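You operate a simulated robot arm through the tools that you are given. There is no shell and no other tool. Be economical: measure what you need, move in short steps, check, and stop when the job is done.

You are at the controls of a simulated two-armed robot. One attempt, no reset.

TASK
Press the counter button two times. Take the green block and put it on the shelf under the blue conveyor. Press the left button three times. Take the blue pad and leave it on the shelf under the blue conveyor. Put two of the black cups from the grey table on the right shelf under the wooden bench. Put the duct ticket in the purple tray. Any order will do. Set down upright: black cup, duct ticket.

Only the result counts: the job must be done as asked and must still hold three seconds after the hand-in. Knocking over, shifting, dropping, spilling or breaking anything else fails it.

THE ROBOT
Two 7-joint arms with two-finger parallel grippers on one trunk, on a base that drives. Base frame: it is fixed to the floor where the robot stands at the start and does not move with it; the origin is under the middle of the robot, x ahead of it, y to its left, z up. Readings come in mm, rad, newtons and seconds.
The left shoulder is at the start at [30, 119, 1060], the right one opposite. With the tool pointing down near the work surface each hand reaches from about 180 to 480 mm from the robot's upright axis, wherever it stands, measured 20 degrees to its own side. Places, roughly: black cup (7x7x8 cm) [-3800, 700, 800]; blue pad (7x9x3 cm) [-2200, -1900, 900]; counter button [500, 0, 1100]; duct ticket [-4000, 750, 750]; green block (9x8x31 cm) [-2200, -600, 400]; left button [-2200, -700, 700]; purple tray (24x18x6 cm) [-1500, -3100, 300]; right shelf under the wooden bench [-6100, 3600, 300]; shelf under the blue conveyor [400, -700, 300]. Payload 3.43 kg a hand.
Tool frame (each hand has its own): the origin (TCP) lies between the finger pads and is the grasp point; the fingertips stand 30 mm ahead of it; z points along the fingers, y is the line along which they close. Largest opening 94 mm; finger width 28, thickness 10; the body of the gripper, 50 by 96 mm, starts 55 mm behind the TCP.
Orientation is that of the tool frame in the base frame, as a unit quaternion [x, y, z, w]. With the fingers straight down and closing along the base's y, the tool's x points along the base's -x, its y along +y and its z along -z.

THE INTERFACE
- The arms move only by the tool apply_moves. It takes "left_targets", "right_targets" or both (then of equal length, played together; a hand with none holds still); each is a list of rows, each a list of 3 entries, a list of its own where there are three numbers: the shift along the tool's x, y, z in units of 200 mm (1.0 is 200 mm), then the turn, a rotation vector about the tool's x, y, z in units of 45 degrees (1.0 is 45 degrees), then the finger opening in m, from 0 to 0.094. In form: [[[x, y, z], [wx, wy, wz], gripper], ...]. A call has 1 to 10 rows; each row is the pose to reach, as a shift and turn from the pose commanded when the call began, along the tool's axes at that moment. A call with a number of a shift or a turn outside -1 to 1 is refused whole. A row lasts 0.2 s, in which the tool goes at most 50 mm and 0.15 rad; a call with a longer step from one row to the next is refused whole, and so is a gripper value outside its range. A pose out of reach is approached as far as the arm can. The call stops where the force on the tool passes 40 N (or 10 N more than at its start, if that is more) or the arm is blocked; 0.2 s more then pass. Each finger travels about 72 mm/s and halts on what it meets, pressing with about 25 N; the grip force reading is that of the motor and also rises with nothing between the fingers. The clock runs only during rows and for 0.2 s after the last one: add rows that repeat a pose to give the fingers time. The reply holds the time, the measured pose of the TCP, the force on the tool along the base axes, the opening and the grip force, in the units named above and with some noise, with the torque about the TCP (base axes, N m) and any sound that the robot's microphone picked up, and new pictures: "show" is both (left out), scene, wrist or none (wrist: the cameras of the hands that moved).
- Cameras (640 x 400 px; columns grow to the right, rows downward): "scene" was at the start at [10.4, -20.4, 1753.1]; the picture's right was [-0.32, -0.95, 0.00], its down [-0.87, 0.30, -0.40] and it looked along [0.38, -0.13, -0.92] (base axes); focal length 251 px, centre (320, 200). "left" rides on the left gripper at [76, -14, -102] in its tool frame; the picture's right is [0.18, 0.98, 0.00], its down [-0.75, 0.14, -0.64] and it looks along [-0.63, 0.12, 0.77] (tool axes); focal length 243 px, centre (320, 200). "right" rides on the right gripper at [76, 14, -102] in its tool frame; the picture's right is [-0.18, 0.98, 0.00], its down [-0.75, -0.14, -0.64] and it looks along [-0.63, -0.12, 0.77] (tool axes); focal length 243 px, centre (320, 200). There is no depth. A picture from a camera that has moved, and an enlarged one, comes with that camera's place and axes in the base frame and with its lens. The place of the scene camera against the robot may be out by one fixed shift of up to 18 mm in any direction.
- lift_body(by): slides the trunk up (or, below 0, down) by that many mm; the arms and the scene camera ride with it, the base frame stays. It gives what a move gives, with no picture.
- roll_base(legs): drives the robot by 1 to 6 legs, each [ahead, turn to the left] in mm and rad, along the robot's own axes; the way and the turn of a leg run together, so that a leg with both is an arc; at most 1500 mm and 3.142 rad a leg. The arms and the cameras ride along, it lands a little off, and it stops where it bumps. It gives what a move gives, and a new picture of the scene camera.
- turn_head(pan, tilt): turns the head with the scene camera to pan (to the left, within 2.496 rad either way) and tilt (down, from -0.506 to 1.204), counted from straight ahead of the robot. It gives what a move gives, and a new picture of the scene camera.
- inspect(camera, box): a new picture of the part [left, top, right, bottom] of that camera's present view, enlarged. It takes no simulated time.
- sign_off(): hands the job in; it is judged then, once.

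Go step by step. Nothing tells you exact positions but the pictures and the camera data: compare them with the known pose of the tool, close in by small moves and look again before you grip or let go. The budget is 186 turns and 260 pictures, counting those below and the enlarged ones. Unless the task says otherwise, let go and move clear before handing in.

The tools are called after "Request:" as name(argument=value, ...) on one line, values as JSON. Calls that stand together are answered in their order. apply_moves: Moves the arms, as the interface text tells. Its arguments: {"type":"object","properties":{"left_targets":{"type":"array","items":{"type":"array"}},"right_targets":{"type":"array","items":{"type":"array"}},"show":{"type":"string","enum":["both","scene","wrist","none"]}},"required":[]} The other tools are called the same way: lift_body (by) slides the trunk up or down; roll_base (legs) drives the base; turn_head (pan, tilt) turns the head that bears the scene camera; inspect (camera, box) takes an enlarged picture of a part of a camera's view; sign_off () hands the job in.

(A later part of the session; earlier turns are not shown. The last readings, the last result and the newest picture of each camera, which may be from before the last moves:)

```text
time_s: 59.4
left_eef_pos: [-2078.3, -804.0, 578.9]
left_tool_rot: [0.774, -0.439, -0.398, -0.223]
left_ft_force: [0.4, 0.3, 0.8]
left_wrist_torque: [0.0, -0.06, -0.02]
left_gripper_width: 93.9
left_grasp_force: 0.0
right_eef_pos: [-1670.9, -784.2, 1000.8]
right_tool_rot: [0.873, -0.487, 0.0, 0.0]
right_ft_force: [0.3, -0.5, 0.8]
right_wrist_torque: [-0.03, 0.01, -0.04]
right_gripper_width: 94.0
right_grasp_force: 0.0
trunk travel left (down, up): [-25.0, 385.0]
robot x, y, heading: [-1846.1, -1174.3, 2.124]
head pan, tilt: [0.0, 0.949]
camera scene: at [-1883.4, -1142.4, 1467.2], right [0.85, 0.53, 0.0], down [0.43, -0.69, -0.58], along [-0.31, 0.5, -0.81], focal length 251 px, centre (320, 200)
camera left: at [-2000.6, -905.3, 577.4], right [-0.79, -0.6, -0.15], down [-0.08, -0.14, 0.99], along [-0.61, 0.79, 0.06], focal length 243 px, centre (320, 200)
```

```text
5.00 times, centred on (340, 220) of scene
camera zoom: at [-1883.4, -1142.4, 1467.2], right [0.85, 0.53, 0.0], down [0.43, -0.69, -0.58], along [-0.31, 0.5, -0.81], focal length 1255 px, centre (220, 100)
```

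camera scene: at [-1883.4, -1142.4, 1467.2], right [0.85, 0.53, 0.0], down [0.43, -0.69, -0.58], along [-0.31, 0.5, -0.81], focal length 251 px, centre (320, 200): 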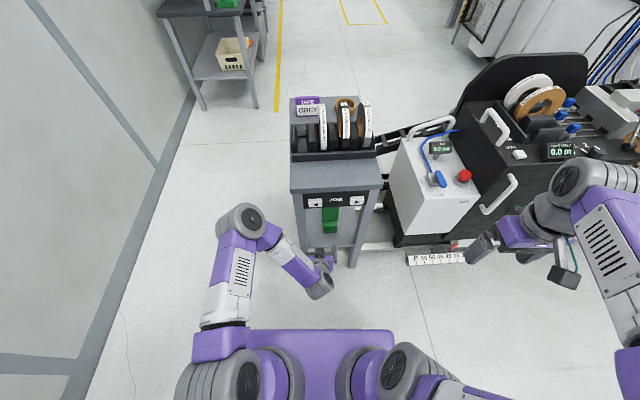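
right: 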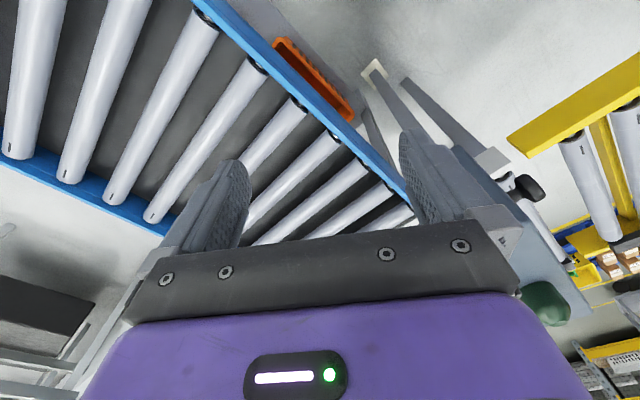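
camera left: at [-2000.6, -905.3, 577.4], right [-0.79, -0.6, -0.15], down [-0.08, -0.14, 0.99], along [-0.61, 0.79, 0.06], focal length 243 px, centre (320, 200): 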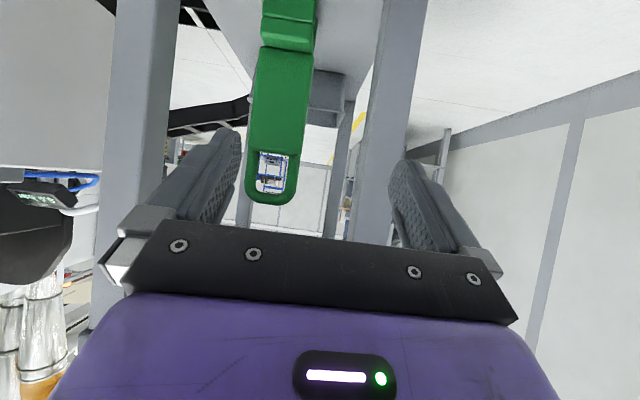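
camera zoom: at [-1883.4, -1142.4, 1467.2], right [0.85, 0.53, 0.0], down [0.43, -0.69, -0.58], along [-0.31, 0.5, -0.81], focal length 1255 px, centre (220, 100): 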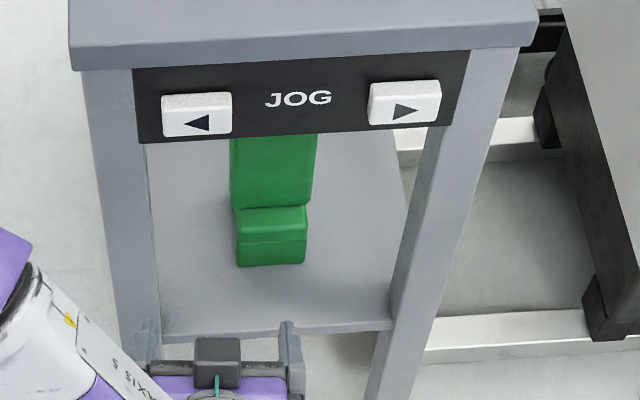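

The green push block's plate is about 80 mm wide and faces me at about [-2166, -562], z 384–530, with the foot below. I'll line the open left hand up in front of it at z 485.

Request:
apply_moves(left_targets=[[[0.05, -0.1, 0.14], [-0.02, -0.1, -0.02], 0.094], [[0.1, -0.2, 0.3], [-0.05, -0.2, -0.03], 0.094], [[0.14, -0.28, 0.43], [-0.07, -0.3, -0.05], 0.094], [[0.175, -0.338, 0.556], [-0.09, -0.4, -0.065], 0.094], [[0.175, -0.338, 0.556], [-0.09, -0.4, -0.065], 0.094]])

```text
time_s: 60.6
left_eef_pos: [-2059.5, -707.6, 482.1]
left_tool_rot: [0.721, -0.364, -0.523, -0.271]
left_ft_force: [0.4, -0.2, -0.1]
left_wrist_torque: [0.03, -0.01, -0.03]
left_gripper_width: 94.1
left_grasp_force: 0.2
right_eef_pos: [-1671.8, -784.5, 1001.5]
right_tool_rot: [0.873, -0.487, 0.0, 0.001]
right_ft_force: [-0.2, 0.0, 0.0]
right_wrist_torque: [0.01, 0.03, 0.01]
right_gripper_width: 93.5
right_grasp_force: 0.2
trunk travel left (down, up): [-25.0, 385.0]
robot x, y, heading: [-1848.9, -1182.4, 2.123]
head pan, tilt: [0.0, 0.949]
camera scene: at [-1883.4, -1142.5, 1467.2], right [0.85, 0.53, 0.0], down [0.43, -0.69, -0.58], along [-0.31, 0.5, -0.81], focal length 251 px, centre (320, 200)
camera left: at [-1976.1, -796.2, 441.5], right [-0.76, -0.62, -0.18], down [0.1, -0.4, 0.91], along [-0.64, 0.68, 0.37], focal length 243 px, centre (320, 200)
```

scene: 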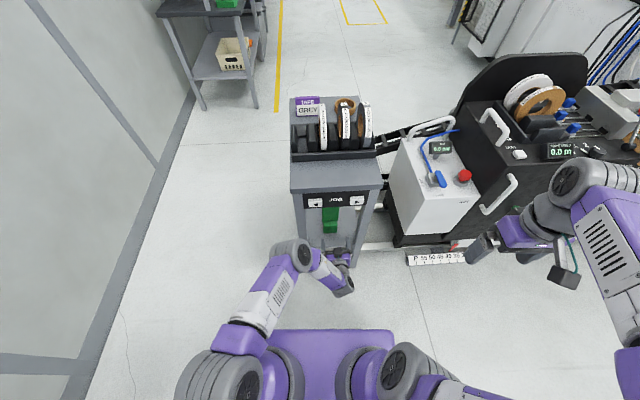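
left: 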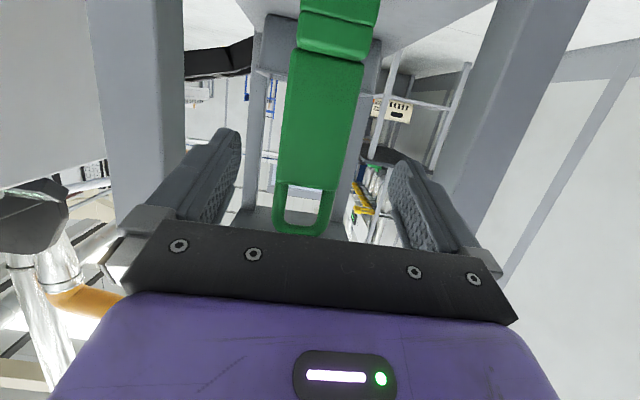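

Request:
inspect(camera="left", box=[250, 0, 410, 240])

```text
1.67 times, centred on (330, 120) of left
camera zoom: at [-1976.1, -796.2, 441.5], right [-0.76, -0.62, -0.18], down [0.1, -0.4, 0.91], along [-0.64, 0.68, 0.37], focal length 404 px, centre (303, 333)
```

zoom: 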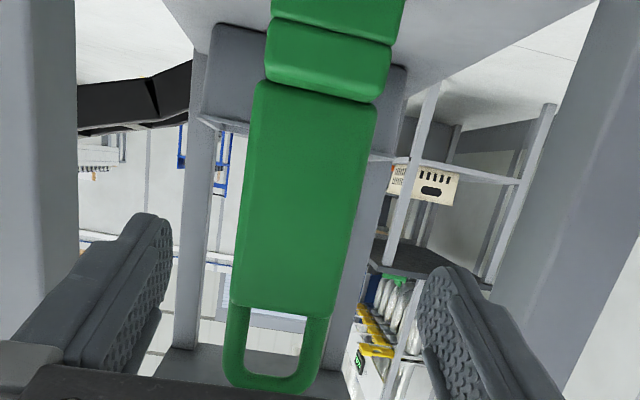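

The loop top is at z about 618, below the panel edge at about 670. The plate is about 81 mm wide, centred 6 mm to the hand's left. I'll advance to just in front of the plate and check the gaps.

Request:
apply_moves(left_targets=[[[-0.05, 0.01, 0.12], [0, 0, 0], 0.094], [[-0.1, 0.02, 0.25], [0, 0, 0], 0.094], [[-0.16, 0.029, 0.38], [0, 0, 0], 0.094], [[-0.22, 0.029, 0.5], [0, 0, 0], 0.094], [[-0.268, 0.029, 0.62], [0, 0, 0], 0.094], [[-0.268, 0.029, 0.62], [0, 0, 0], 0.094]], show="wrist")

Request:
inspect(camera="left", box=[200, 60, 440, 240])

```text
time_s: 62.0
left_eef_pos: [-2143.5, -600.6, 496.4]
left_tool_rot: [0.721, -0.365, -0.523, -0.271]
left_ft_force: [-0.5, 0.6, 0.4]
left_wrist_torque: [-0.04, -0.01, 0.0]
left_gripper_width: 93.9
left_grasp_force: 0.1
right_eef_pos: [-1671.1, -785.4, 999.9]
right_tool_rot: [0.873, -0.487, 0.001, -0.001]
right_ft_force: [0.8, -0.6, -0.3]
right_wrist_torque: [0.04, 0.01, 0.01]
right_gripper_width: 94.0
right_grasp_force: 0.1
trunk travel left (down, up): [-25.0, 385.0]
robot x, y, heading: [-1846.0, -1177.1, 2.124]
head pan, tilt: [0.0, 0.949]
camera left: at [-2062.0, -689.7, 456.6], right [-0.76, -0.62, -0.18], down [0.1, -0.4, 0.91], along [-0.64, 0.68, 0.37], focal length 243 px, centre (320, 200)
```

left: 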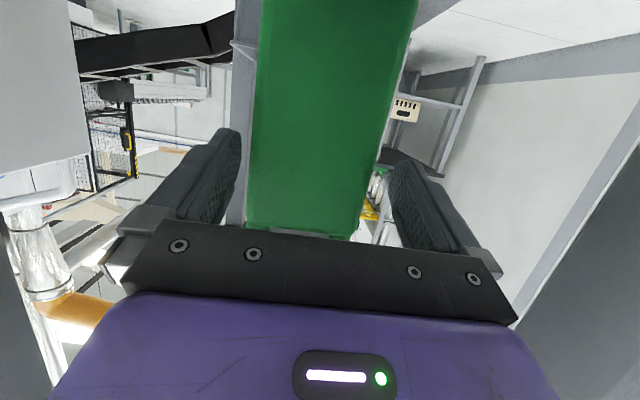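

```text
2.22 times, centred on (320, 150) of left
camera zoom: at [-2062.0, -689.7, 456.6], right [-0.76, -0.62, -0.18], down [0.1, -0.4, 0.91], along [-0.64, 0.68, 0.37], focal length 539 px, centre (320, 311)
```

zoom: 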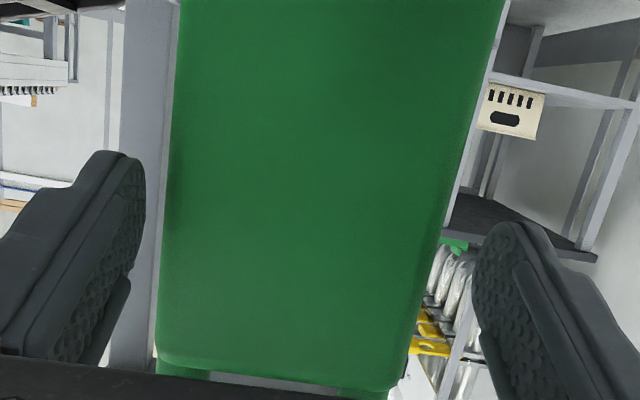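

The plate is nearly centred and right at the fingertips, with about 8 mm of gap on each side. I'll shift 2 mm right, advance 44 mm and close.

Request:
apply_moves(left_targets=[[[0, -0.012, 0], [0, 0, 0], 0.094], [[-0.02, -0.012, 0.06], [0, 0, 0], 0.094], [[-0.04, -0.012, 0.12], [0, 0, 0], 0.094], [[-0.055, -0.012, 0.17], [0, 0, 0], 0.094], [[-0.067, -0.012, 0.21], [0, 0, 0], 0.094], [[-0.067, -0.012, 0.21], [0, 0, 0], 0.094]], show="wrist")

```text
time_s: 63.4
left_eef_pos: [-2164.5, -571.6, 499.9]
left_tool_rot: [0.721, -0.365, -0.523, -0.271]
left_ft_force: [0.2, -0.4, -1.4]
left_wrist_torque: [0.03, -0.01, 0.0]
left_gripper_width: 94.1
left_grasp_force: 0.0
left hand out of reach, approached as far as the arm can: row 5, 6
right_eef_pos: [-1671.8, -785.2, 1000.6]
right_tool_rot: [0.873, -0.487, 0.0, -0.001]
right_ft_force: [-0.5, 0.1, -0.1]
right_wrist_torque: [0.01, -0.01, 0.0]
right_gripper_width: 94.0
right_grasp_force: 0.0
trunk travel left (down, up): [-25.0, 385.0]
robot x, y, heading: [-1848.0, -1176.5, 2.125]
head pan, tilt: [0.0, 0.949]
camera left: at [-2081.5, -661.1, 459.0], right [-0.76, -0.62, -0.18], down [0.1, -0.4, 0.91], along [-0.64, 0.68, 0.36], focal length 243 px, centre (320, 200)
```

left: 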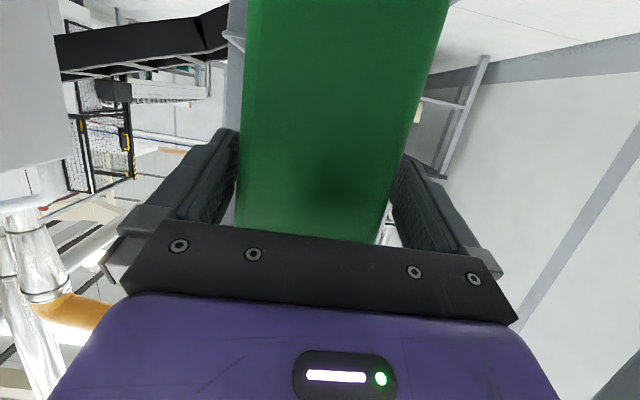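

The arm is at its limit, but the fingers overlap the plate by about 34 mm, which is enough. Closing; I'll lift with the trunk and withdraw with the base.

Request:
apply_moves(left_targets=[[[0, 0, 0], [0, 0, 0], 0.07], [[0, 0, 0], [0, 0, 0], 0.06], [[0, 0, 0], [0, 0, 0], 0.05], [[0, 0, 0], [0, 0, 0], 0.05]], show="wrist")

Request:
lift_body(by=20)

Request:
inspect(camera="left", box=[0, 0, 640, 400])

```text
time_s: 64.4
left_eef_pos: [-2165.3, -571.6, 500.3]
left_tool_rot: [0.721, -0.364, -0.523, -0.271]
left_ft_force: [1.2, 1.3, 0.5]
left_wrist_torque: [0.05, -0.04, -0.02]
left_gripper_width: 84.0
left_grasp_force: 24.8
right_eef_pos: [-1671.0, -784.1, 1000.7]
right_tool_rot: [0.873, -0.487, 0.0, 0.0]
right_ft_force: [-0.4, 0.2, 0.4]
right_wrist_torque: [0.02, 0.03, 0.04]
right_gripper_width: 93.9
right_grasp_force: 0.1
trunk travel left (down, up): [-25.0, 385.0]
robot x, y, heading: [-1848.3, -1179.1, 2.123]
head pan, tilt: [0.0, 0.949]
camera left: at [-2081.4, -661.0, 459.3], right [-0.76, -0.62, -0.18], down [0.1, -0.4, 0.91], along [-0.64, 0.68, 0.37], focal length 243 px, centre (320, 200)
```

left: 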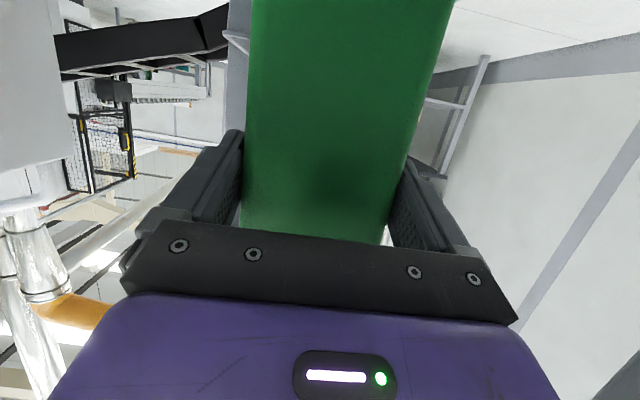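

```text
time_s: 65.1
left_eef_pos: [-2164.6, -570.3, 519.3]
left_tool_rot: [0.721, -0.365, -0.522, -0.271]
left_ft_force: [-0.4, -1.1, -3.2]
left_wrist_torque: [-0.01, -0.03, 0.01]
left_gripper_width: 84.1
left_grasp_force: 25.3
right_eef_pos: [-1672.5, -784.2, 1021.0]
right_tool_rot: [0.873, -0.488, 0.0, -0.001]
right_ft_force: [-0.2, 0.2, 1.1]
right_wrist_torque: [0.03, 0.0, -0.02]
right_gripper_width: 94.0
right_grasp_force: 0.1
trunk travel left (down, up): [-45.0, 365.0]
robot x, y, heading: [-1842.4, -1176.7, 2.128]
head pan, tilt: [0.0, 0.949]
```

```text
1.00 times, centred on (320, 200) of left (not enlarged: the box is as wide or as high as the picture)
camera zoom: at [-2081.5, -661.1, 478.7], right [-0.76, -0.62, -0.18], down [0.1, -0.4, 0.91], along [-0.64, 0.68, 0.36], focal length 243 px, centre (320, 200)
```

zoom: 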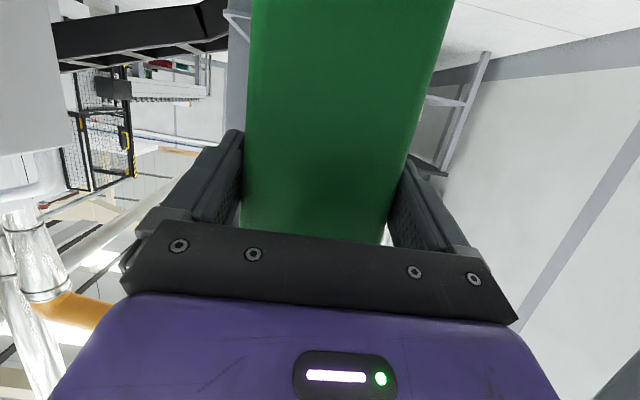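

The block is held (84 mm wide, about 3 N). Backing straight out.

Request:
roll_base(legs=[[-350, 0]])

```text
time_s: 67.3
left_eef_pos: [-1979.9, -867.7, 519.4]
left_tool_rot: [0.721, -0.365, -0.523, -0.271]
left_ft_force: [-0.2, 0.5, -3.3]
left_wrist_torque: [0.01, -0.03, 0.04]
left_gripper_width: 84.3
left_grasp_force: 25.1
right_eef_pos: [-1487.4, -1081.4, 1021.1]
right_tool_rot: [0.873, -0.488, 0.001, 0.0]
right_ft_force: [0.9, -0.3, 0.2]
right_wrist_torque: [0.02, -0.03, 0.0]
right_gripper_width: 94.2
right_grasp_force: 0.0
trunk travel left (down, up): [-45.0, 365.0]
robot x, y, heading: [-1665.3, -1471.2, 2.124]
head pan, tilt: [0.0, 0.949]
camera scene: at [-1700.1, -1439.5, 1487.2], right [0.85, 0.52, 0.0], down [0.43, -0.69, -0.58], along [-0.31, 0.5, -0.81], focal length 251 px, centre (320, 200)
```

scene: 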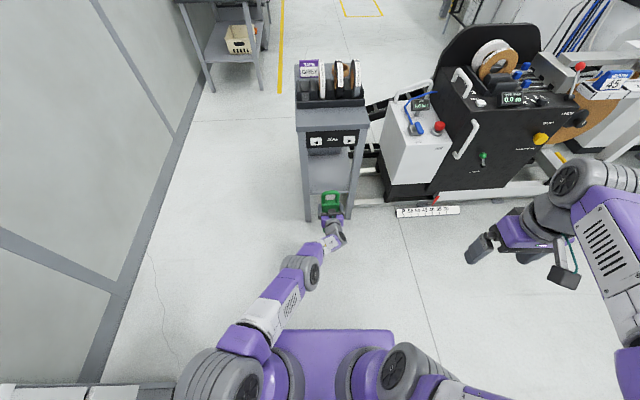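

The block is clear of the table. I'll raise the trunk and draw the left hand in, so the block rides high and out of the way.

Request:
lift_body(by=340)

Request:
apply_moves(left_targets=[[[0, 0.1, -0.09], [0, 0, 0], 0.05], [[0, 0.2, -0.18], [0, 0, 0], 0.05], [[0, 0.3, -0.27], [0, 0, 0], 0.05], [[-0.03, 0.4, -0.36], [0, 0, 0], 0.05], [[-0.06, 0.5, -0.45], [0, 0, 0], 0.05], [[-0.12, 0.6, -0.54], [0, 0, 0], 0.05], [[-0.18, 0.7, -0.63], [0, 0, 0], 0.05], [[-0.24, 0.8, -0.72], [0, 0, 0], 0.05], [[-0.3, 0.9, -0.8], [0, 0, 0], 0.05]], show="scene")

```text
time_s: 70.7
left_eef_pos: [-1979.9, -868.6, 859.8]
left_tool_rot: [0.721, -0.366, -0.522, -0.272]
left_ft_force: [0.8, 1.6, -3.1]
left_wrist_torque: [-0.02, -0.01, -0.01]
left_gripper_width: 84.2
left_grasp_force: 25.0
right_eef_pos: [-1487.3, -1081.6, 1360.4]
right_tool_rot: [0.873, -0.488, 0.0, 0.0]
right_ft_force: [0.0, -1.0, 0.5]
right_wrist_torque: [-0.02, -0.02, 0.04]
right_gripper_width: 93.9
right_grasp_force: 0.1
trunk travel left (down, up): [-385.0, 25.0]
robot x, y, heading: [-1660.0, -1476.3, 2.124]
head pan, tilt: [0.0, 0.949]
```

```text
time_s: 72.7
left_eef_pos: [-2033.0, -1072.0, 968.8]
left_tool_rot: [0.723, -0.363, -0.525, -0.264]
left_ft_force: [0.7, 0.2, -3.2]
left_wrist_torque: [-0.04, 0.02, 0.01]
left_gripper_width: 84.1
left_grasp_force: 25.3
left hand out of reach, approached as far as the arm can: row 8, 9
right_eef_pos: [-1487.9, -1082.8, 1360.6]
right_tool_rot: [0.873, -0.488, 0.0, 0.0]
right_ft_force: [0.9, -0.5, -0.9]
right_wrist_torque: [0.02, -0.03, 0.0]
right_gripper_width: 93.8
right_grasp_force: 0.1
trunk travel left (down, up): [-385.0, 25.0]
robot x, y, heading: [-1659.6, -1473.4, 2.121]
head pan, tilt: [0.0, 0.949]
camera scene: at [-1700.2, -1439.8, 1827.2], right [0.85, 0.52, 0.0], down [0.43, -0.69, -0.58], along [-0.31, 0.5, -0.81], focal length 251 px, centre (320, 200)
```

scene: 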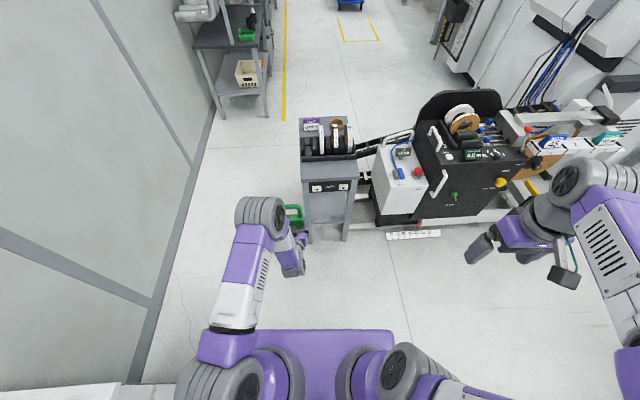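

Request:
apply_moves(left_targets=[[[-0.12, 0, -0.04], [0, 0, 0], 0.05], [[-0.24, 0, -0.08], [0, 0, 0], 0.05], [[-0.36, 0, -0.12], [0, 0, 0], 0.05], [[-0.48, 0, -0.16], [0, 0, 0], 0.05], [[-0.6, 0, -0.2], [0, 0, 0], 0.05], [[-0.72, 0, -0.24], [0, 0, 0], 0.05], [[-0.84, 0, -0.3], [0, 0, 0], 0.05], [[-0.96, 0, -0.38], [0, 0, 0], 0.05], [[-1.0, 0, -0.46], [0, 0, 0], 0.05], [[-1.0, 0, -0.5], [0, 0, 0], 0.05]], show="none")

Request:
roll_base(legs=[[0, 1.629]])

```text
time_s: 74.9
left_eef_pos: [-2010.0, -1099.0, 1189.0]
left_tool_rot: [0.721, -0.366, -0.522, -0.271]
left_ft_force: [0.1, -0.4, -2.5]
left_wrist_torque: [0.0, 0.0, 0.01]
left_gripper_width: 84.5
left_grasp_force: 25.4
right_eef_pos: [-1487.7, -1080.9, 1359.0]
right_tool_rot: [0.872, -0.489, -0.001, -0.001]
right_ft_force: [-0.3, 0.5, -0.1]
right_wrist_torque: [-0.01, 0.03, 0.0]
right_gripper_width: 93.9
right_grasp_force: 0.0
trunk travel left (down, up): [-385.0, 25.0]
robot x, y, heading: [-1663.9, -1473.9, 2.119]
head pan, tilt: [0.0, 0.949]
```

```text
time_s: 79.2
left_eef_pos: [-2014.8, -1844.5, 1189.9]
left_tool_rot: [0.76, 0.276, -0.555, 0.196]
left_ft_force: [-0.5, 0.7, -2.4]
left_wrist_torque: [0.02, -0.01, 0.03]
left_gripper_width: 84.4
left_grasp_force: 25.0
right_eef_pos: [-2065.2, -1325.4, 1361.7]
right_tool_rot: [0.953, 0.302, 0.0, 0.001]
right_ft_force: [0.1, -0.8, 0.0]
right_wrist_torque: [-0.01, 0.0, 0.0]
right_gripper_width: 93.7
right_grasp_force: 0.0
trunk travel left (down, up): [-385.0, 25.0]
robot x, y, heading: [-1665.3, -1471.9, -2.526]
head pan, tilt: [0.0, 0.949]
camera scene: at [-1712.9, -1500.6, 1827.2], right [-0.58, 0.82, 0.0], down [0.66, 0.47, -0.58], along [-0.48, -0.34, -0.81], focal length 251 px, centre (320, 200)
```

scene: 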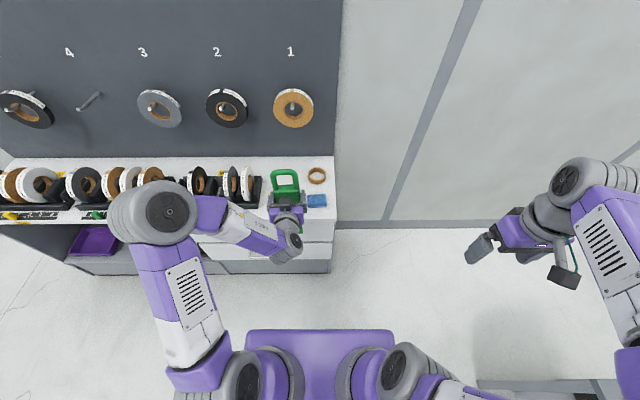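

The blue pad is at about [-2250, -1900, 905] on the counter, beside the tape ring. I'll raise the block for clearance, drive 255 mm in, then turn left so the block swings away from the counter.

Request:
apply_moves(left_targets=[[[-0.12, 0, -0.04], [0, 0, 0], 0.05], [[-0.24, 0, -0.08], [0, 0, 0], 0.05], [[-0.36, 0, -0.12], [0, 0, 0], 0.05], [[-0.48, 0, -0.16], [0, 0, 0], 0.05], [[-0.6, 0, -0.2], [0, 0, 0], 0.05], [[-0.68, 0, -0.22], [0, 0, 0], 0.05]], show="none")

Request:
roll_base(legs=[[255, 0], [0, 0.61]])

Request:
turn_head(pan=-0.6, tilt=1.0)

Request:
inspect(camera="right", box=[0, 0, 640, 400])

```text
time_s: 80.6
left_eef_pos: [-2012.4, -1846.7, 1331.2]
left_tool_rot: [0.76, 0.275, -0.556, 0.195]
left_ft_force: [0.7, -0.7, -1.5]
left_wrist_torque: [0.01, -0.03, -0.01]
left_gripper_width: 84.3
left_grasp_force: 25.0
right_eef_pos: [-2066.0, -1325.0, 1360.5]
right_tool_rot: [0.953, 0.302, 0.0, 0.0]
right_ft_force: [0.6, 0.1, -0.1]
right_wrist_torque: [-0.05, -0.01, -0.04]
right_gripper_width: 93.8
right_grasp_force: 0.1
trunk travel left (down, up): [-385.0, 25.0]
robot x, y, heading: [-1658.1, -1475.4, -2.526]
head pan, tilt: [0.0, 0.949]
```

```text
time_s: 84.1
left_eef_pos: [-1955.8, -2127.4, 1331.2]
left_tool_rot: [0.646, 0.485, -0.474, 0.349]
left_ft_force: [-0.6, -0.2, -2.8]
left_wrist_torque: [0.04, -0.03, 0.01]
left_gripper_width: 84.2
left_grasp_force: 24.7
right_eef_pos: [-2291.7, -1723.6, 1359.3]
right_tool_rot: [0.824, 0.567, -0.001, 0.0]
right_ft_force: [0.4, 0.3, 0.2]
right_wrist_torque: [0.02, 0.01, 0.03]
right_gripper_width: 94.3
right_grasp_force: 0.0
trunk travel left (down, up): [-385.0, 25.0]
robot x, y, heading: [-1873.5, -1620.6, -1.934]
head pan, tilt: [0.0, 0.949]
camera scene: at [-1903.9, -1664.6, 1827.2], right [-0.93, 0.36, 0.0], down [0.29, 0.76, -0.58], along [-0.21, -0.54, -0.81], focal length 251 px, centre (320, 200)
```

scene: 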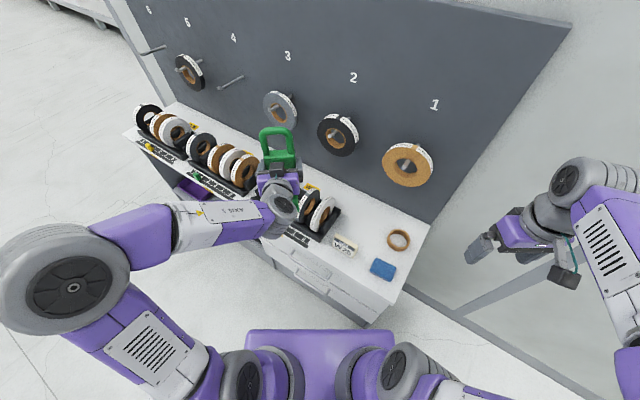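

```text
time_s: 85.1
left_eef_pos: [-1955.8, -2127.4, 1330.5]
left_tool_rot: [0.647, 0.486, -0.474, 0.348]
left_ft_force: [-0.9, 0.3, -2.3]
left_wrist_torque: [0.02, 0.0, -0.02]
left_gripper_width: 84.2
left_grasp_force: 24.9
right_eef_pos: [-2291.7, -1724.2, 1360.2]
right_tool_rot: [0.823, 0.568, -0.001, 0.001]
right_ft_force: [0.4, -0.2, 0.1]
right_wrist_torque: [0.02, 0.02, -0.01]
right_gripper_width: 93.8
right_grasp_force: 0.0
trunk travel left (down, up): [-385.0, 25.0]
robot x, y, heading: [-1873.2, -1622.8, -1.936]
head pan, tilt: [-0.6, 1.0]
camera scene: at [-1935.2, -1636.3, 1823.6], right [-0.57, 0.82, 0.0], down [0.69, 0.48, -0.54], along [-0.44, -0.31, -0.84], focal length 251 px, centre (320, 200)
```

scene: 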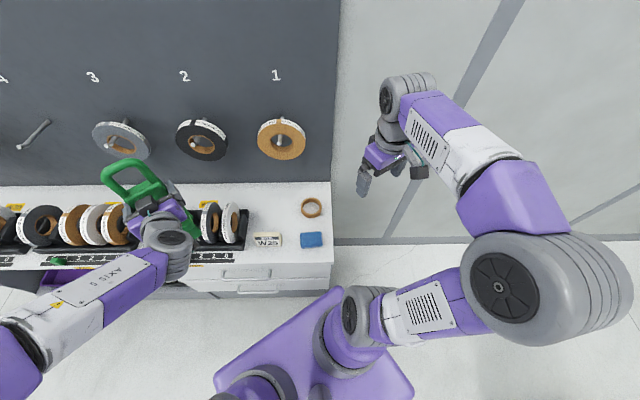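

```text
1.00 times, centred on (320, 200) of right (not enlarged: the box is as wide or as high as the picture)
camera zoom: at [-2250.6, -1658.1, 1463.3], right [0.85, -0.52, 0.0], down [-0.4, -0.65, 0.64], along [-0.34, -0.55, -0.77], focal length 243 px, centre (320, 200)
```

zoom: 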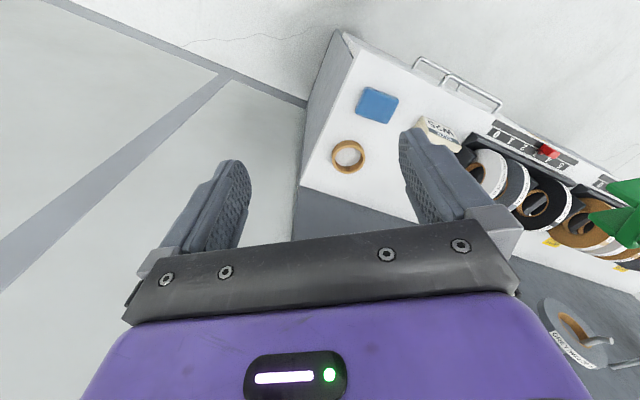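

The pad is at about [-2243, -1900, 870], long side along the cabinet. I'll bring the right hand over it with its yaw turned to close across the 7 cm side.

Request:
apply_moves(right_targets=[[[-0.08, 0.06, 0.1], [0, 0, -0.1], 0.094], [[-0.16, 0.12, 0.2], [0, 0, -0.2], 0.094], [[-0.25, 0.18, 0.3], [0, 0, -0.3], 0.094], [[-0.33, 0.25, 0.4], [0, 0, -0.4], 0.094], [[-0.41, 0.3, 0.5], [0, 0, -0.5], 0.094], [[-0.5, 0.37, 0.6], [0, 0, -0.6], 0.094], [[-0.58, 0.43, 0.7], [0, 0, -0.7], 0.094], [[-0.66, 0.49, 0.8], [0, 0, -0.8], 0.094], [[-0.74, 0.55, 0.9], [0, 0, -0.9], 0.094]], show="none")

Request:
apply_moves(right_targets=[[[0, 0, 0.1], [0, 0, -0.1], 0.094], [[0, 0, 0.2], [0, 0, -0.2], 0.094], [[0, 0, 0.3], [0, 0, -0.3], 0.094], [[0, 0, 0.4], [0, 0, -0.38], 0.094], [[0, 0, 0.5], [0, 0, -0.38], 0.094], [[0, 0, 0.6], [0, 0, -0.38], 0.094], [[0, 0, 0.6], [0, 0, -0.38], 0.094]])

```text
time_s: 87.1
left_eef_pos: [-1956.7, -2129.3, 1330.6]
left_tool_rot: [0.647, 0.485, -0.474, 0.348]
left_ft_force: [0.3, -0.3, -2.5]
left_wrist_torque: [0.01, 0.02, -0.02]
left_gripper_width: 84.0
left_grasp_force: 25.0
right_eef_pos: [-2242.5, -1900.6, 1179.0]
right_tool_rot: [0.577, 0.817, 0.001, 0.001]
right_ft_force: [1.0, 0.1, -0.4]
right_wrist_torque: [-0.03, -0.01, 0.01]
right_gripper_width: 94.1
right_grasp_force: 0.0
trunk travel left (down, up): [-385.0, 25.0]
robot x, y, heading: [-1876.0, -1623.9, -1.934]
head pan, tilt: [-0.6, 1.0]
```

```text
time_s: 88.7
left_eef_pos: [-1956.2, -2127.6, 1331.0]
left_tool_rot: [0.646, 0.486, -0.474, 0.349]
left_ft_force: [0.7, 0.3, -2.3]
left_wrist_torque: [0.0, 0.0, 0.0]
left_gripper_width: 84.4
left_grasp_force: 25.3
right_eef_pos: [-2240.9, -1899.2, 1060.5]
right_tool_rot: [0.448, 0.894, 0.0, 0.0]
right_ft_force: [-0.9, 0.3, 0.4]
right_wrist_torque: [0.02, 0.02, 0.04]
right_gripper_width: 93.9
right_grasp_force: 0.1
trunk travel left (down, up): [-385.0, 25.0]
robot x, y, heading: [-1875.2, -1622.7, -1.933]
head pan, tilt: [-0.6, 1.0]
camera scene: at [-1935.0, -1635.8, 1823.6], right [-0.57, 0.82, 0.0], down [0.69, 0.48, -0.54], along [-0.44, -0.31, -0.84], focal length 251 px, centre (320, 200)
camera right: at [-2275.0, -1829.8, 1163.6], right [0.9, 0.44, 0.0], down [0.34, -0.69, 0.64], along [0.28, -0.58, -0.77], focal length 243 px, centre (320, 200)
```

scene: 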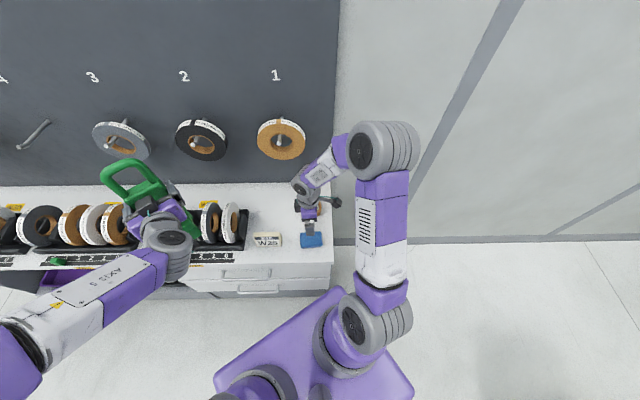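
right: 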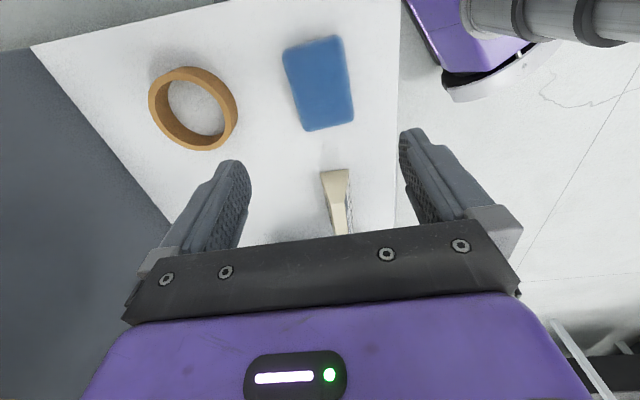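

The hand is centred over the pad and well aligned. Descending in stages.

Request:
apply_moves(right_targets=[[[0.0, -0.01, 0.15], [0, 0, 0], 0.094], [[0, -0.01, 0.35], [0, 0, 0], 0.094], [[0, -0.01, 0.55], [0, 0, 0], 0.094], [[0, -0.01, 0.7], [0, 0, 0], 0.094], [[0, -0.01, 0.75], [0, 0, 0], 0.094]], show="wrist")

```text
time_s: 89.9
left_eef_pos: [-1955.8, -2128.2, 1331.5]
left_tool_rot: [0.647, 0.485, -0.474, 0.348]
left_ft_force: [0.5, 0.8, -2.7]
left_wrist_torque: [0.0, -0.03, -0.01]
left_gripper_width: 84.2
left_grasp_force: 24.9
right_eef_pos: [-2240.2, -1901.2, 909.0]
right_tool_rot: [0.448, 0.894, 0.001, 0.0]
right_ft_force: [0.7, 0.0, -0.7]
right_wrist_torque: [-0.01, 0.01, -0.01]
right_gripper_width: 94.0
right_grasp_force: 0.2
trunk travel left (down, up): [-385.0, 25.0]
robot x, y, heading: [-1872.3, -1623.1, -1.937]
head pan, tilt: [-0.6, 1.0]
camera right: at [-2274.9, -1832.8, 1011.1], right [0.9, 0.44, 0.0], down [0.34, -0.69, 0.64], along [0.28, -0.58, -0.77], focal length 243 px, centre (320, 200)
```

right: 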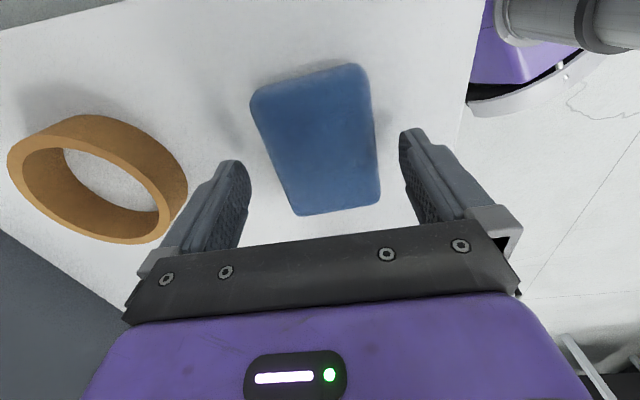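

Request:
apply_moves(right_targets=[[[-0.01, 0, 0.1], [0, 0, 0], 0.094], [[-0.015, 0, 0.18], [0, 0, 0], 0.094], [[-0.015, 0, 0.22], [0, 0, 0], 0.094], [[-0.015, 0, 0.25], [0, 0, 0], 0.094], [[-0.015, 0, 0.27], [0, 0, 0], 0.094]], show="wrist")

```text
time_s: 90.4
left_eef_pos: [-1955.3, -2127.8, 1330.3]
left_tool_rot: [0.647, 0.485, -0.474, 0.348]
left_ft_force: [-0.1, -0.6, -3.1]
left_wrist_torque: [0.05, 0.01, 0.0]
left_gripper_width: 84.5
left_grasp_force: 25.2
right_eef_pos: [-2239.3, -1902.8, 889.7]
right_tool_rot: [0.448, 0.894, 0.0, -0.001]
right_ft_force: [1.9, 3.2, 9.0]
right_wrist_torque: [-0.28, 0.3, 0.03]
right_gripper_width: 93.4
right_grasp_force: 0.1
trunk travel left (down, up): [-385.0, 25.0]
robot x, y, heading: [-1872.0, -1623.0, -1.939]
head pan, tilt: [-0.6, 1.0]
stopped in row 2 (right hand): the force on the tool passed its limit at 72 N (the readings are from after the stop); the commanded pose is now the measured one
camera right: at [-2273.1, -1834.2, 992.9], right [0.9, 0.44, 0.0], down [0.34, -0.69, 0.64], along [0.28, -0.58, -0.77], focal length 243 px, centre (320, 200)
```

right: 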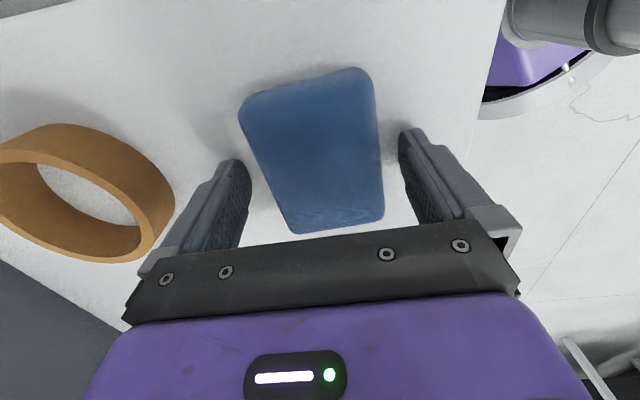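

The fingertips touched the counter at z about 859. I'll lift 4 mm and close on the pad.

Request:
apply_moves(right_targets=[[[0, 0, -0.02], [0, 0, 0], 0.094], [[0, 0, -0.02], [0, 0, 0], 0.075], [[0, 0, -0.02], [0, 0, 0], 0.055], [[0, 0, -0.02], [0, 0, 0], 0.04], [[0, 0, -0.02], [0, 0, 0], 0.04], [[0, 0, -0.15], [0, 0, 0], 0.04], [[0, 0, -0.35], [0, 0, 0], 0.04], [[0, 0, -0.55], [0, 0, 0], 0.04], [[0, 0, -0.75], [0, 0, 0], 0.04]])

```text
time_s: 92.4
left_eef_pos: [-1955.5, -2127.6, 1331.2]
left_tool_rot: [0.646, 0.486, -0.474, 0.349]
left_ft_force: [-0.7, -0.1, -2.2]
left_wrist_torque: [-0.02, -0.01, -0.01]
left_gripper_width: 84.0
left_grasp_force: 24.5
right_eef_pos: [-2239.5, -1903.0, 1039.3]
right_tool_rot: [0.448, 0.894, 0.002, -0.001]
right_ft_force: [-0.1, -0.6, -0.7]
right_wrist_torque: [0.0, -0.01, 0.02]
right_gripper_width: 64.1
right_grasp_force: 25.3
trunk travel left (down, up): [-385.0, 25.0]
robot x, y, heading: [-1873.6, -1619.3, -1.938]
head pan, tilt: [-0.6, 1.0]
camera scene: at [-1934.7, -1635.2, 1823.6], right [-0.57, 0.82, 0.0], down [0.69, 0.48, -0.54], along [-0.44, -0.31, -0.84], focal length 251 px, centre (320, 200)
camera right: at [-2274.5, -1835.1, 1141.4], right [0.9, 0.44, 0.0], down [0.34, -0.69, 0.64], along [0.28, -0.57, -0.77], focal length 243 px, centre (320, 200)
```

scene: 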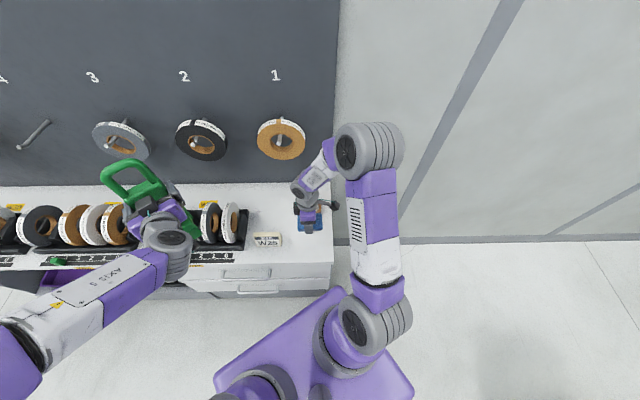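
right: 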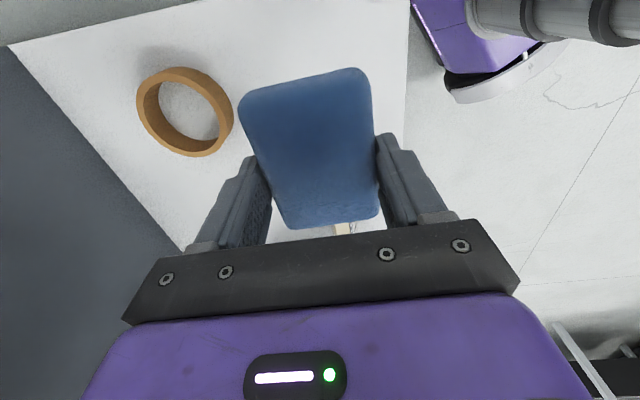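

The pad is gripped at 64 mm. I'll tuck the right hand in, back off, and drive both items to the blue conveyor.

Request:
apply_moves(right_targets=[[[0.05, 0.08, -0.12], [0, 0, 0], 0.04], [[0.1, 0.16, -0.24], [0, 0, 0], 0.04], [[0.15, 0.24, -0.36], [0, 0, 0], 0.04], [[0.2, 0.32, -0.48], [0, 0, 0], 0.04], [[0.25, 0.4, -0.6], [0, 0, 0], 0.04], [[0.3, 0.48, -0.72], [0, 0, 0], 0.04], [[0.34, 0.54, -0.84], [0, 0, 0], 0.04]], show="none")

Request:
roll_base(legs=[[-300, 0], [0, 2.594], [1400, 0]])

Request:
turn_head(pan=-0.9, tilt=0.6)

```text
time_s: 94.0
left_eef_pos: [-1956.8, -2126.8, 1330.3]
left_tool_rot: [0.647, 0.485, -0.475, 0.348]
left_ft_force: [-0.2, -0.2, -2.2]
left_wrist_torque: [0.0, 0.03, 0.01]
left_gripper_width: 84.3
left_grasp_force: 25.2
right_eef_pos: [-2193.9, -1786.9, 1208.0]
right_tool_rot: [0.449, 0.894, 0.001, -0.001]
right_ft_force: [-0.1, 0.1, -1.0]
right_wrist_torque: [0.01, -0.02, 0.01]
right_gripper_width: 64.1
right_grasp_force: 25.0
trunk travel left (down, up): [-385.0, 25.0]
robot x, y, heading: [-1873.2, -1621.6, -1.938]
head pan, tilt: [-0.6, 1.0]
```

```text
time_s: 108.7
left_eef_pos: [-358.8, -93.4, 1330.2]
left_tool_rot: [-0.296, 0.752, 0.21, 0.55]
left_ft_force: [0.6, -0.4, -2.2]
left_wrist_torque: [-0.02, 0.03, -0.01]
left_gripper_width: 84.0
left_grasp_force: 25.6
right_eef_pos: [-329.9, -508.8, 1208.1]
right_tool_rot: [0.743, -0.67, 0.0, 0.001]
right_ft_force: [0.1, 1.2, -0.7]
right_wrist_torque: [0.0, 0.01, -0.05]
right_gripper_width: 64.0
right_grasp_force: 25.1
trunk travel left (down, up): [-385.0, 25.0]
robot x, y, heading: [-687.6, -487.1, 0.668]
head pan, tilt: [-0.6, 1.0]
camera scene: at [-657.1, -500.1, 1823.6], right [0.07, -1.0, 0.0], down [-0.84, -0.06, -0.54], along [0.54, 0.04, -0.84], focal length 251 px, centre (320, 200)
```

scene: 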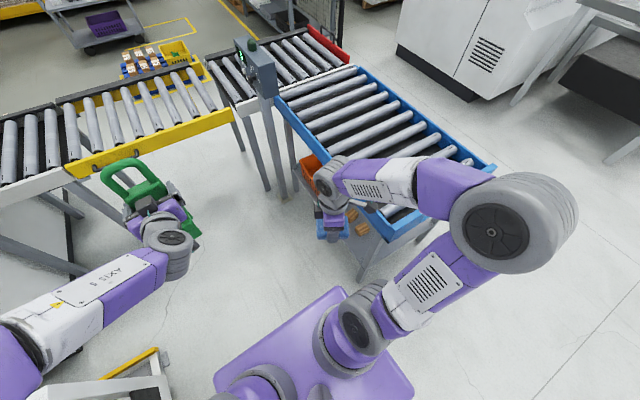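

```text
time_s: 109.5
left_eef_pos: [-358.1, -93.3, 1329.1]
left_tool_rot: [-0.295, 0.752, 0.209, 0.551]
left_ft_force: [-0.2, -0.3, -2.6]
left_wrist_torque: [0.01, 0.06, 0.01]
left_gripper_width: 84.1
left_grasp_force: 25.3
right_eef_pos: [-329.2, -509.0, 1208.3]
right_tool_rot: [0.743, -0.67, 0.001, 0.0]
right_ft_force: [0.0, 0.5, -1.0]
right_wrist_torque: [-0.01, -0.01, 0.04]
right_gripper_width: 63.7
right_grasp_force: 24.8
trunk travel left (down, up): [-385.0, 25.0]
robot x, y, heading: [-689.4, -482.9, 0.669]
head pan, tilt: [-0.901, 0.6]
camera scene: at [-640.7, -525.1, 1855.5], right [-0.23, -0.97, 0.0], down [-0.55, 0.13, -0.82], along [0.8, -0.19, -0.57], focal length 251 px, centre (320, 200)
```

scene: 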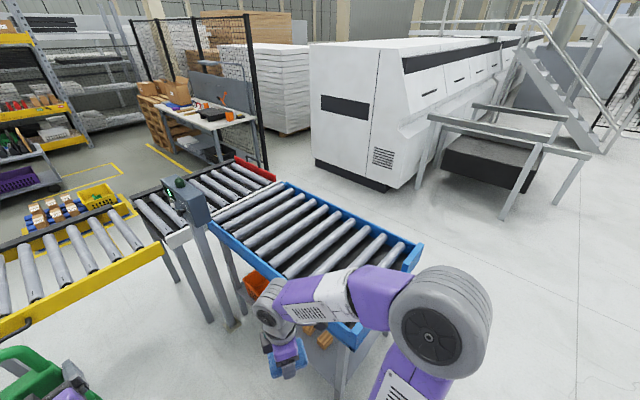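

The blue conveyor's near edge runs from about (548, -159) to (-256, -727), and the shelf is below it. I'll move to face the near edge and look underneath.

Request:
roll_base(legs=[[0, 0.227], [734, 0], [0, -1.85]])

Request:
turn_head(pan=0, tilt=0.9)

```text
time_s: 118.9
left_eef_pos: [152.5, -251.6, 1331.2]
left_tool_rot: [0.346, 0.731, -0.257, 0.53]
left_ft_force: [0.1, 0.0, -2.7]
left_wrist_torque: [0.03, -0.01, -0.02]
left_gripper_width: 84.5
left_grasp_force: 25.3
right_eef_pos: [-265.7, -255.1, 1207.9]
right_tool_rot: [-0.02, 1.0, 0.0, -0.001]
right_ft_force: [0.3, 0.5, -0.3]
right_wrist_torque: [0.01, -0.01, -0.01]
right_gripper_width: 63.6
right_grasp_force: 25.2
trunk travel left (down, up): [-385.0, 25.0]
robot x, y, heading: [-215.5, 102.1, -0.967]
head pan, tilt: [-0.901, 0.6]
camera scene: at [-275.8, 40.1, 1855.6], right [-0.96, 0.29, 0.0], down [0.16, 0.54, -0.83], along [-0.24, -0.79, -0.56], focal length 251 px, centre (320, 200)
```

scene: 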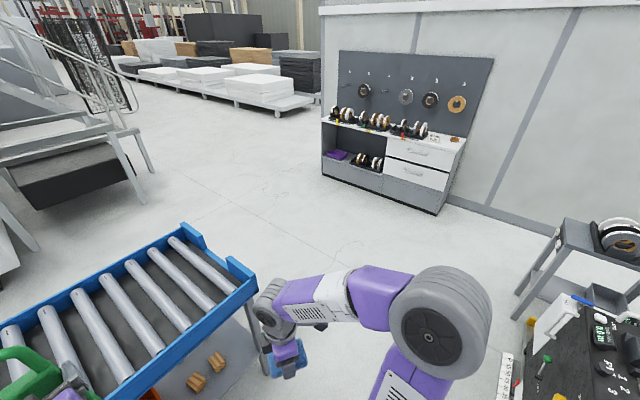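

```text
time_s: 120.1
left_eef_pos: [152.6, -251.9, 1331.2]
left_tool_rot: [0.345, 0.731, -0.256, 0.53]
left_ft_force: [-0.2, -0.4, -2.1]
left_wrist_torque: [0.03, 0.02, 0.02]
left_gripper_width: 84.1
left_grasp_force: 25.2
right_eef_pos: [-264.5, -256.1, 1208.0]
right_tool_rot: [-0.02, 1.0, 0.0, -0.001]
right_ft_force: [-0.4, 0.7, -0.4]
right_wrist_torque: [0.0, 0.0, -0.03]
right_gripper_width: 63.7
right_grasp_force: 25.2
trunk travel left (down, up): [-385.0, 25.0]
robot x, y, heading: [-221.3, 97.8, -0.961]
head pan, tilt: [0.0, 0.901]
camera scene: at [-207.2, 62.7, 1830.8], right [-0.82, -0.57, 0.0], down [-0.45, 0.64, -0.62], along [0.35, -0.51, -0.78], focal length 251 px, centre (320, 200)
```

scene: 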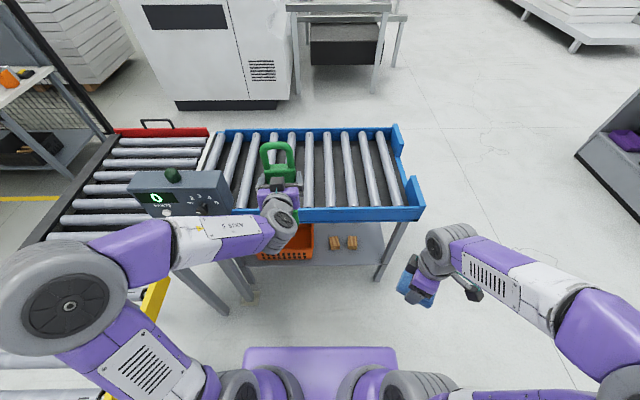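

Request:
inspect(camera="scene", box=[230, 190, 430, 310])

Request:
inspect(camera="right", box=[0, 0, 640, 400])

```text
3.20 times, centred on (330, 250) of scene
camera zoom: at [-207.2, 62.7, 1830.8], right [-0.82, -0.57, 0.0], down [-0.45, 0.64, -0.62], along [0.35, -0.51, -0.78], focal length 803 px, centre (288, 40)
```

zoom: 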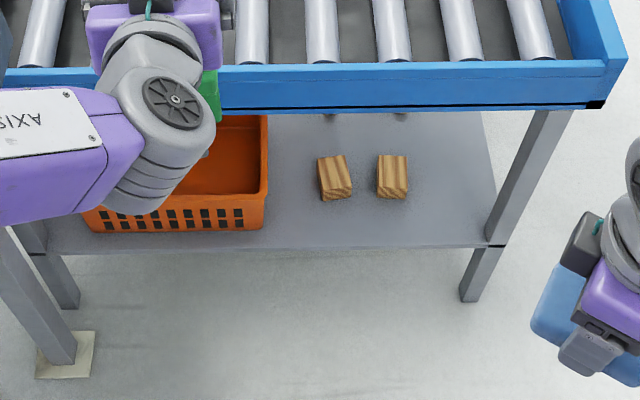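

```text
1.00 times, centred on (320, 200) of right (not enlarged: the box is as wide or as high as the picture)
camera zoom: at [-340.5, -245.1, 1310.9], right [0.14, 0.99, 0.0], down [0.76, -0.11, 0.64], along [0.63, -0.09, -0.77], focal length 243 px, centre (320, 200)
```

zoom: 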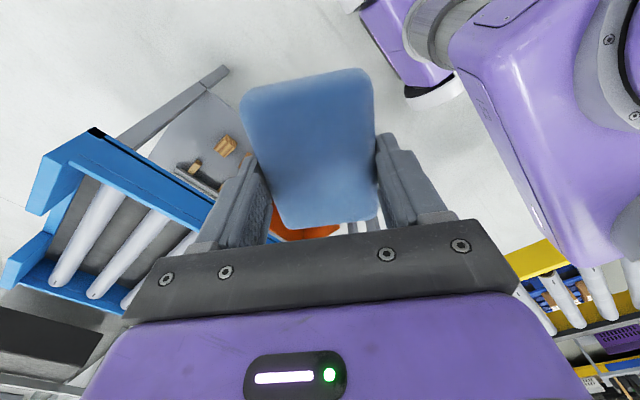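

The shelf surface is visible, with an orange crate and two wooden bits on it; the right part is free. I'll shift the robot about 400 mm to the right, backing off first so the left elbow clears the counter box.

Request:
roll_base(legs=[[-300, 0], [0, -0.75], [588, 0], [0, 0.75]])

Request:
inspect(camera="scene", box=[140, 190, 340, 330])

```text
time_s: 123.5
left_eef_pos: [-198.0, -130.4, 1330.1]
left_tool_rot: [0.491, 0.644, -0.36, 0.464]
left_ft_force: [-0.2, -0.3, -3.5]
left_wrist_torque: [0.0, 0.0, 0.02]
left_gripper_width: 84.3
left_grasp_force: 24.7
right_eef_pos: [-580.3, 33.2, 1207.8]
right_tool_rot: [0.187, 0.982, 0.0, 0.0]
right_ft_force: [0.5, -0.2, -0.8]
right_wrist_torque: [-0.01, -0.01, 0.03]
right_gripper_width: 63.8
right_grasp_force: 24.7
trunk travel left (down, up): [-385.0, 25.0]
robot x, y, heading: [-392.9, 340.8, -1.377]
head pan, tilt: [0.0, 0.901]
stopped in leg 2: the robot was blocked; the commanded pose is now the measured one
camera scene: at [-400.0, 295.0, 1830.8], right [-0.98, -0.19, 0.0], down [-0.15, 0.77, -0.62], along [0.12, -0.61, -0.78], focal length 251 px, centre (320, 200)
```

scene: 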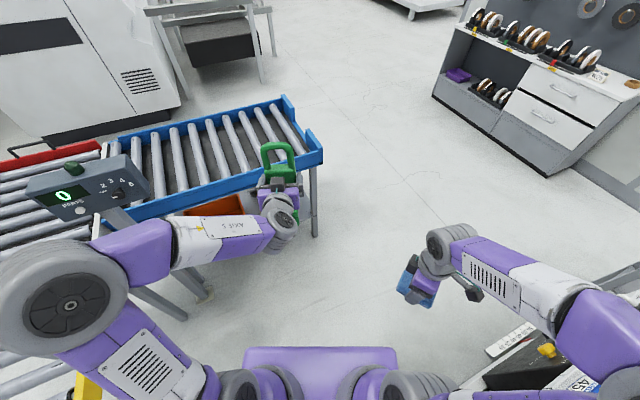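

```text
2.86 times, centred on (240, 260) of scene
camera zoom: at [-400.0, 295.0, 1830.8], right [-0.98, -0.19, 0.0], down [-0.15, 0.77, -0.62], along [0.12, -0.61, -0.78], focal length 717 px, centre (549, 29)
```

zoom: 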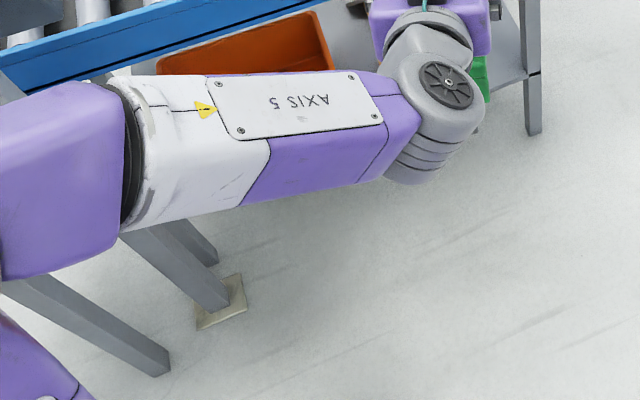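

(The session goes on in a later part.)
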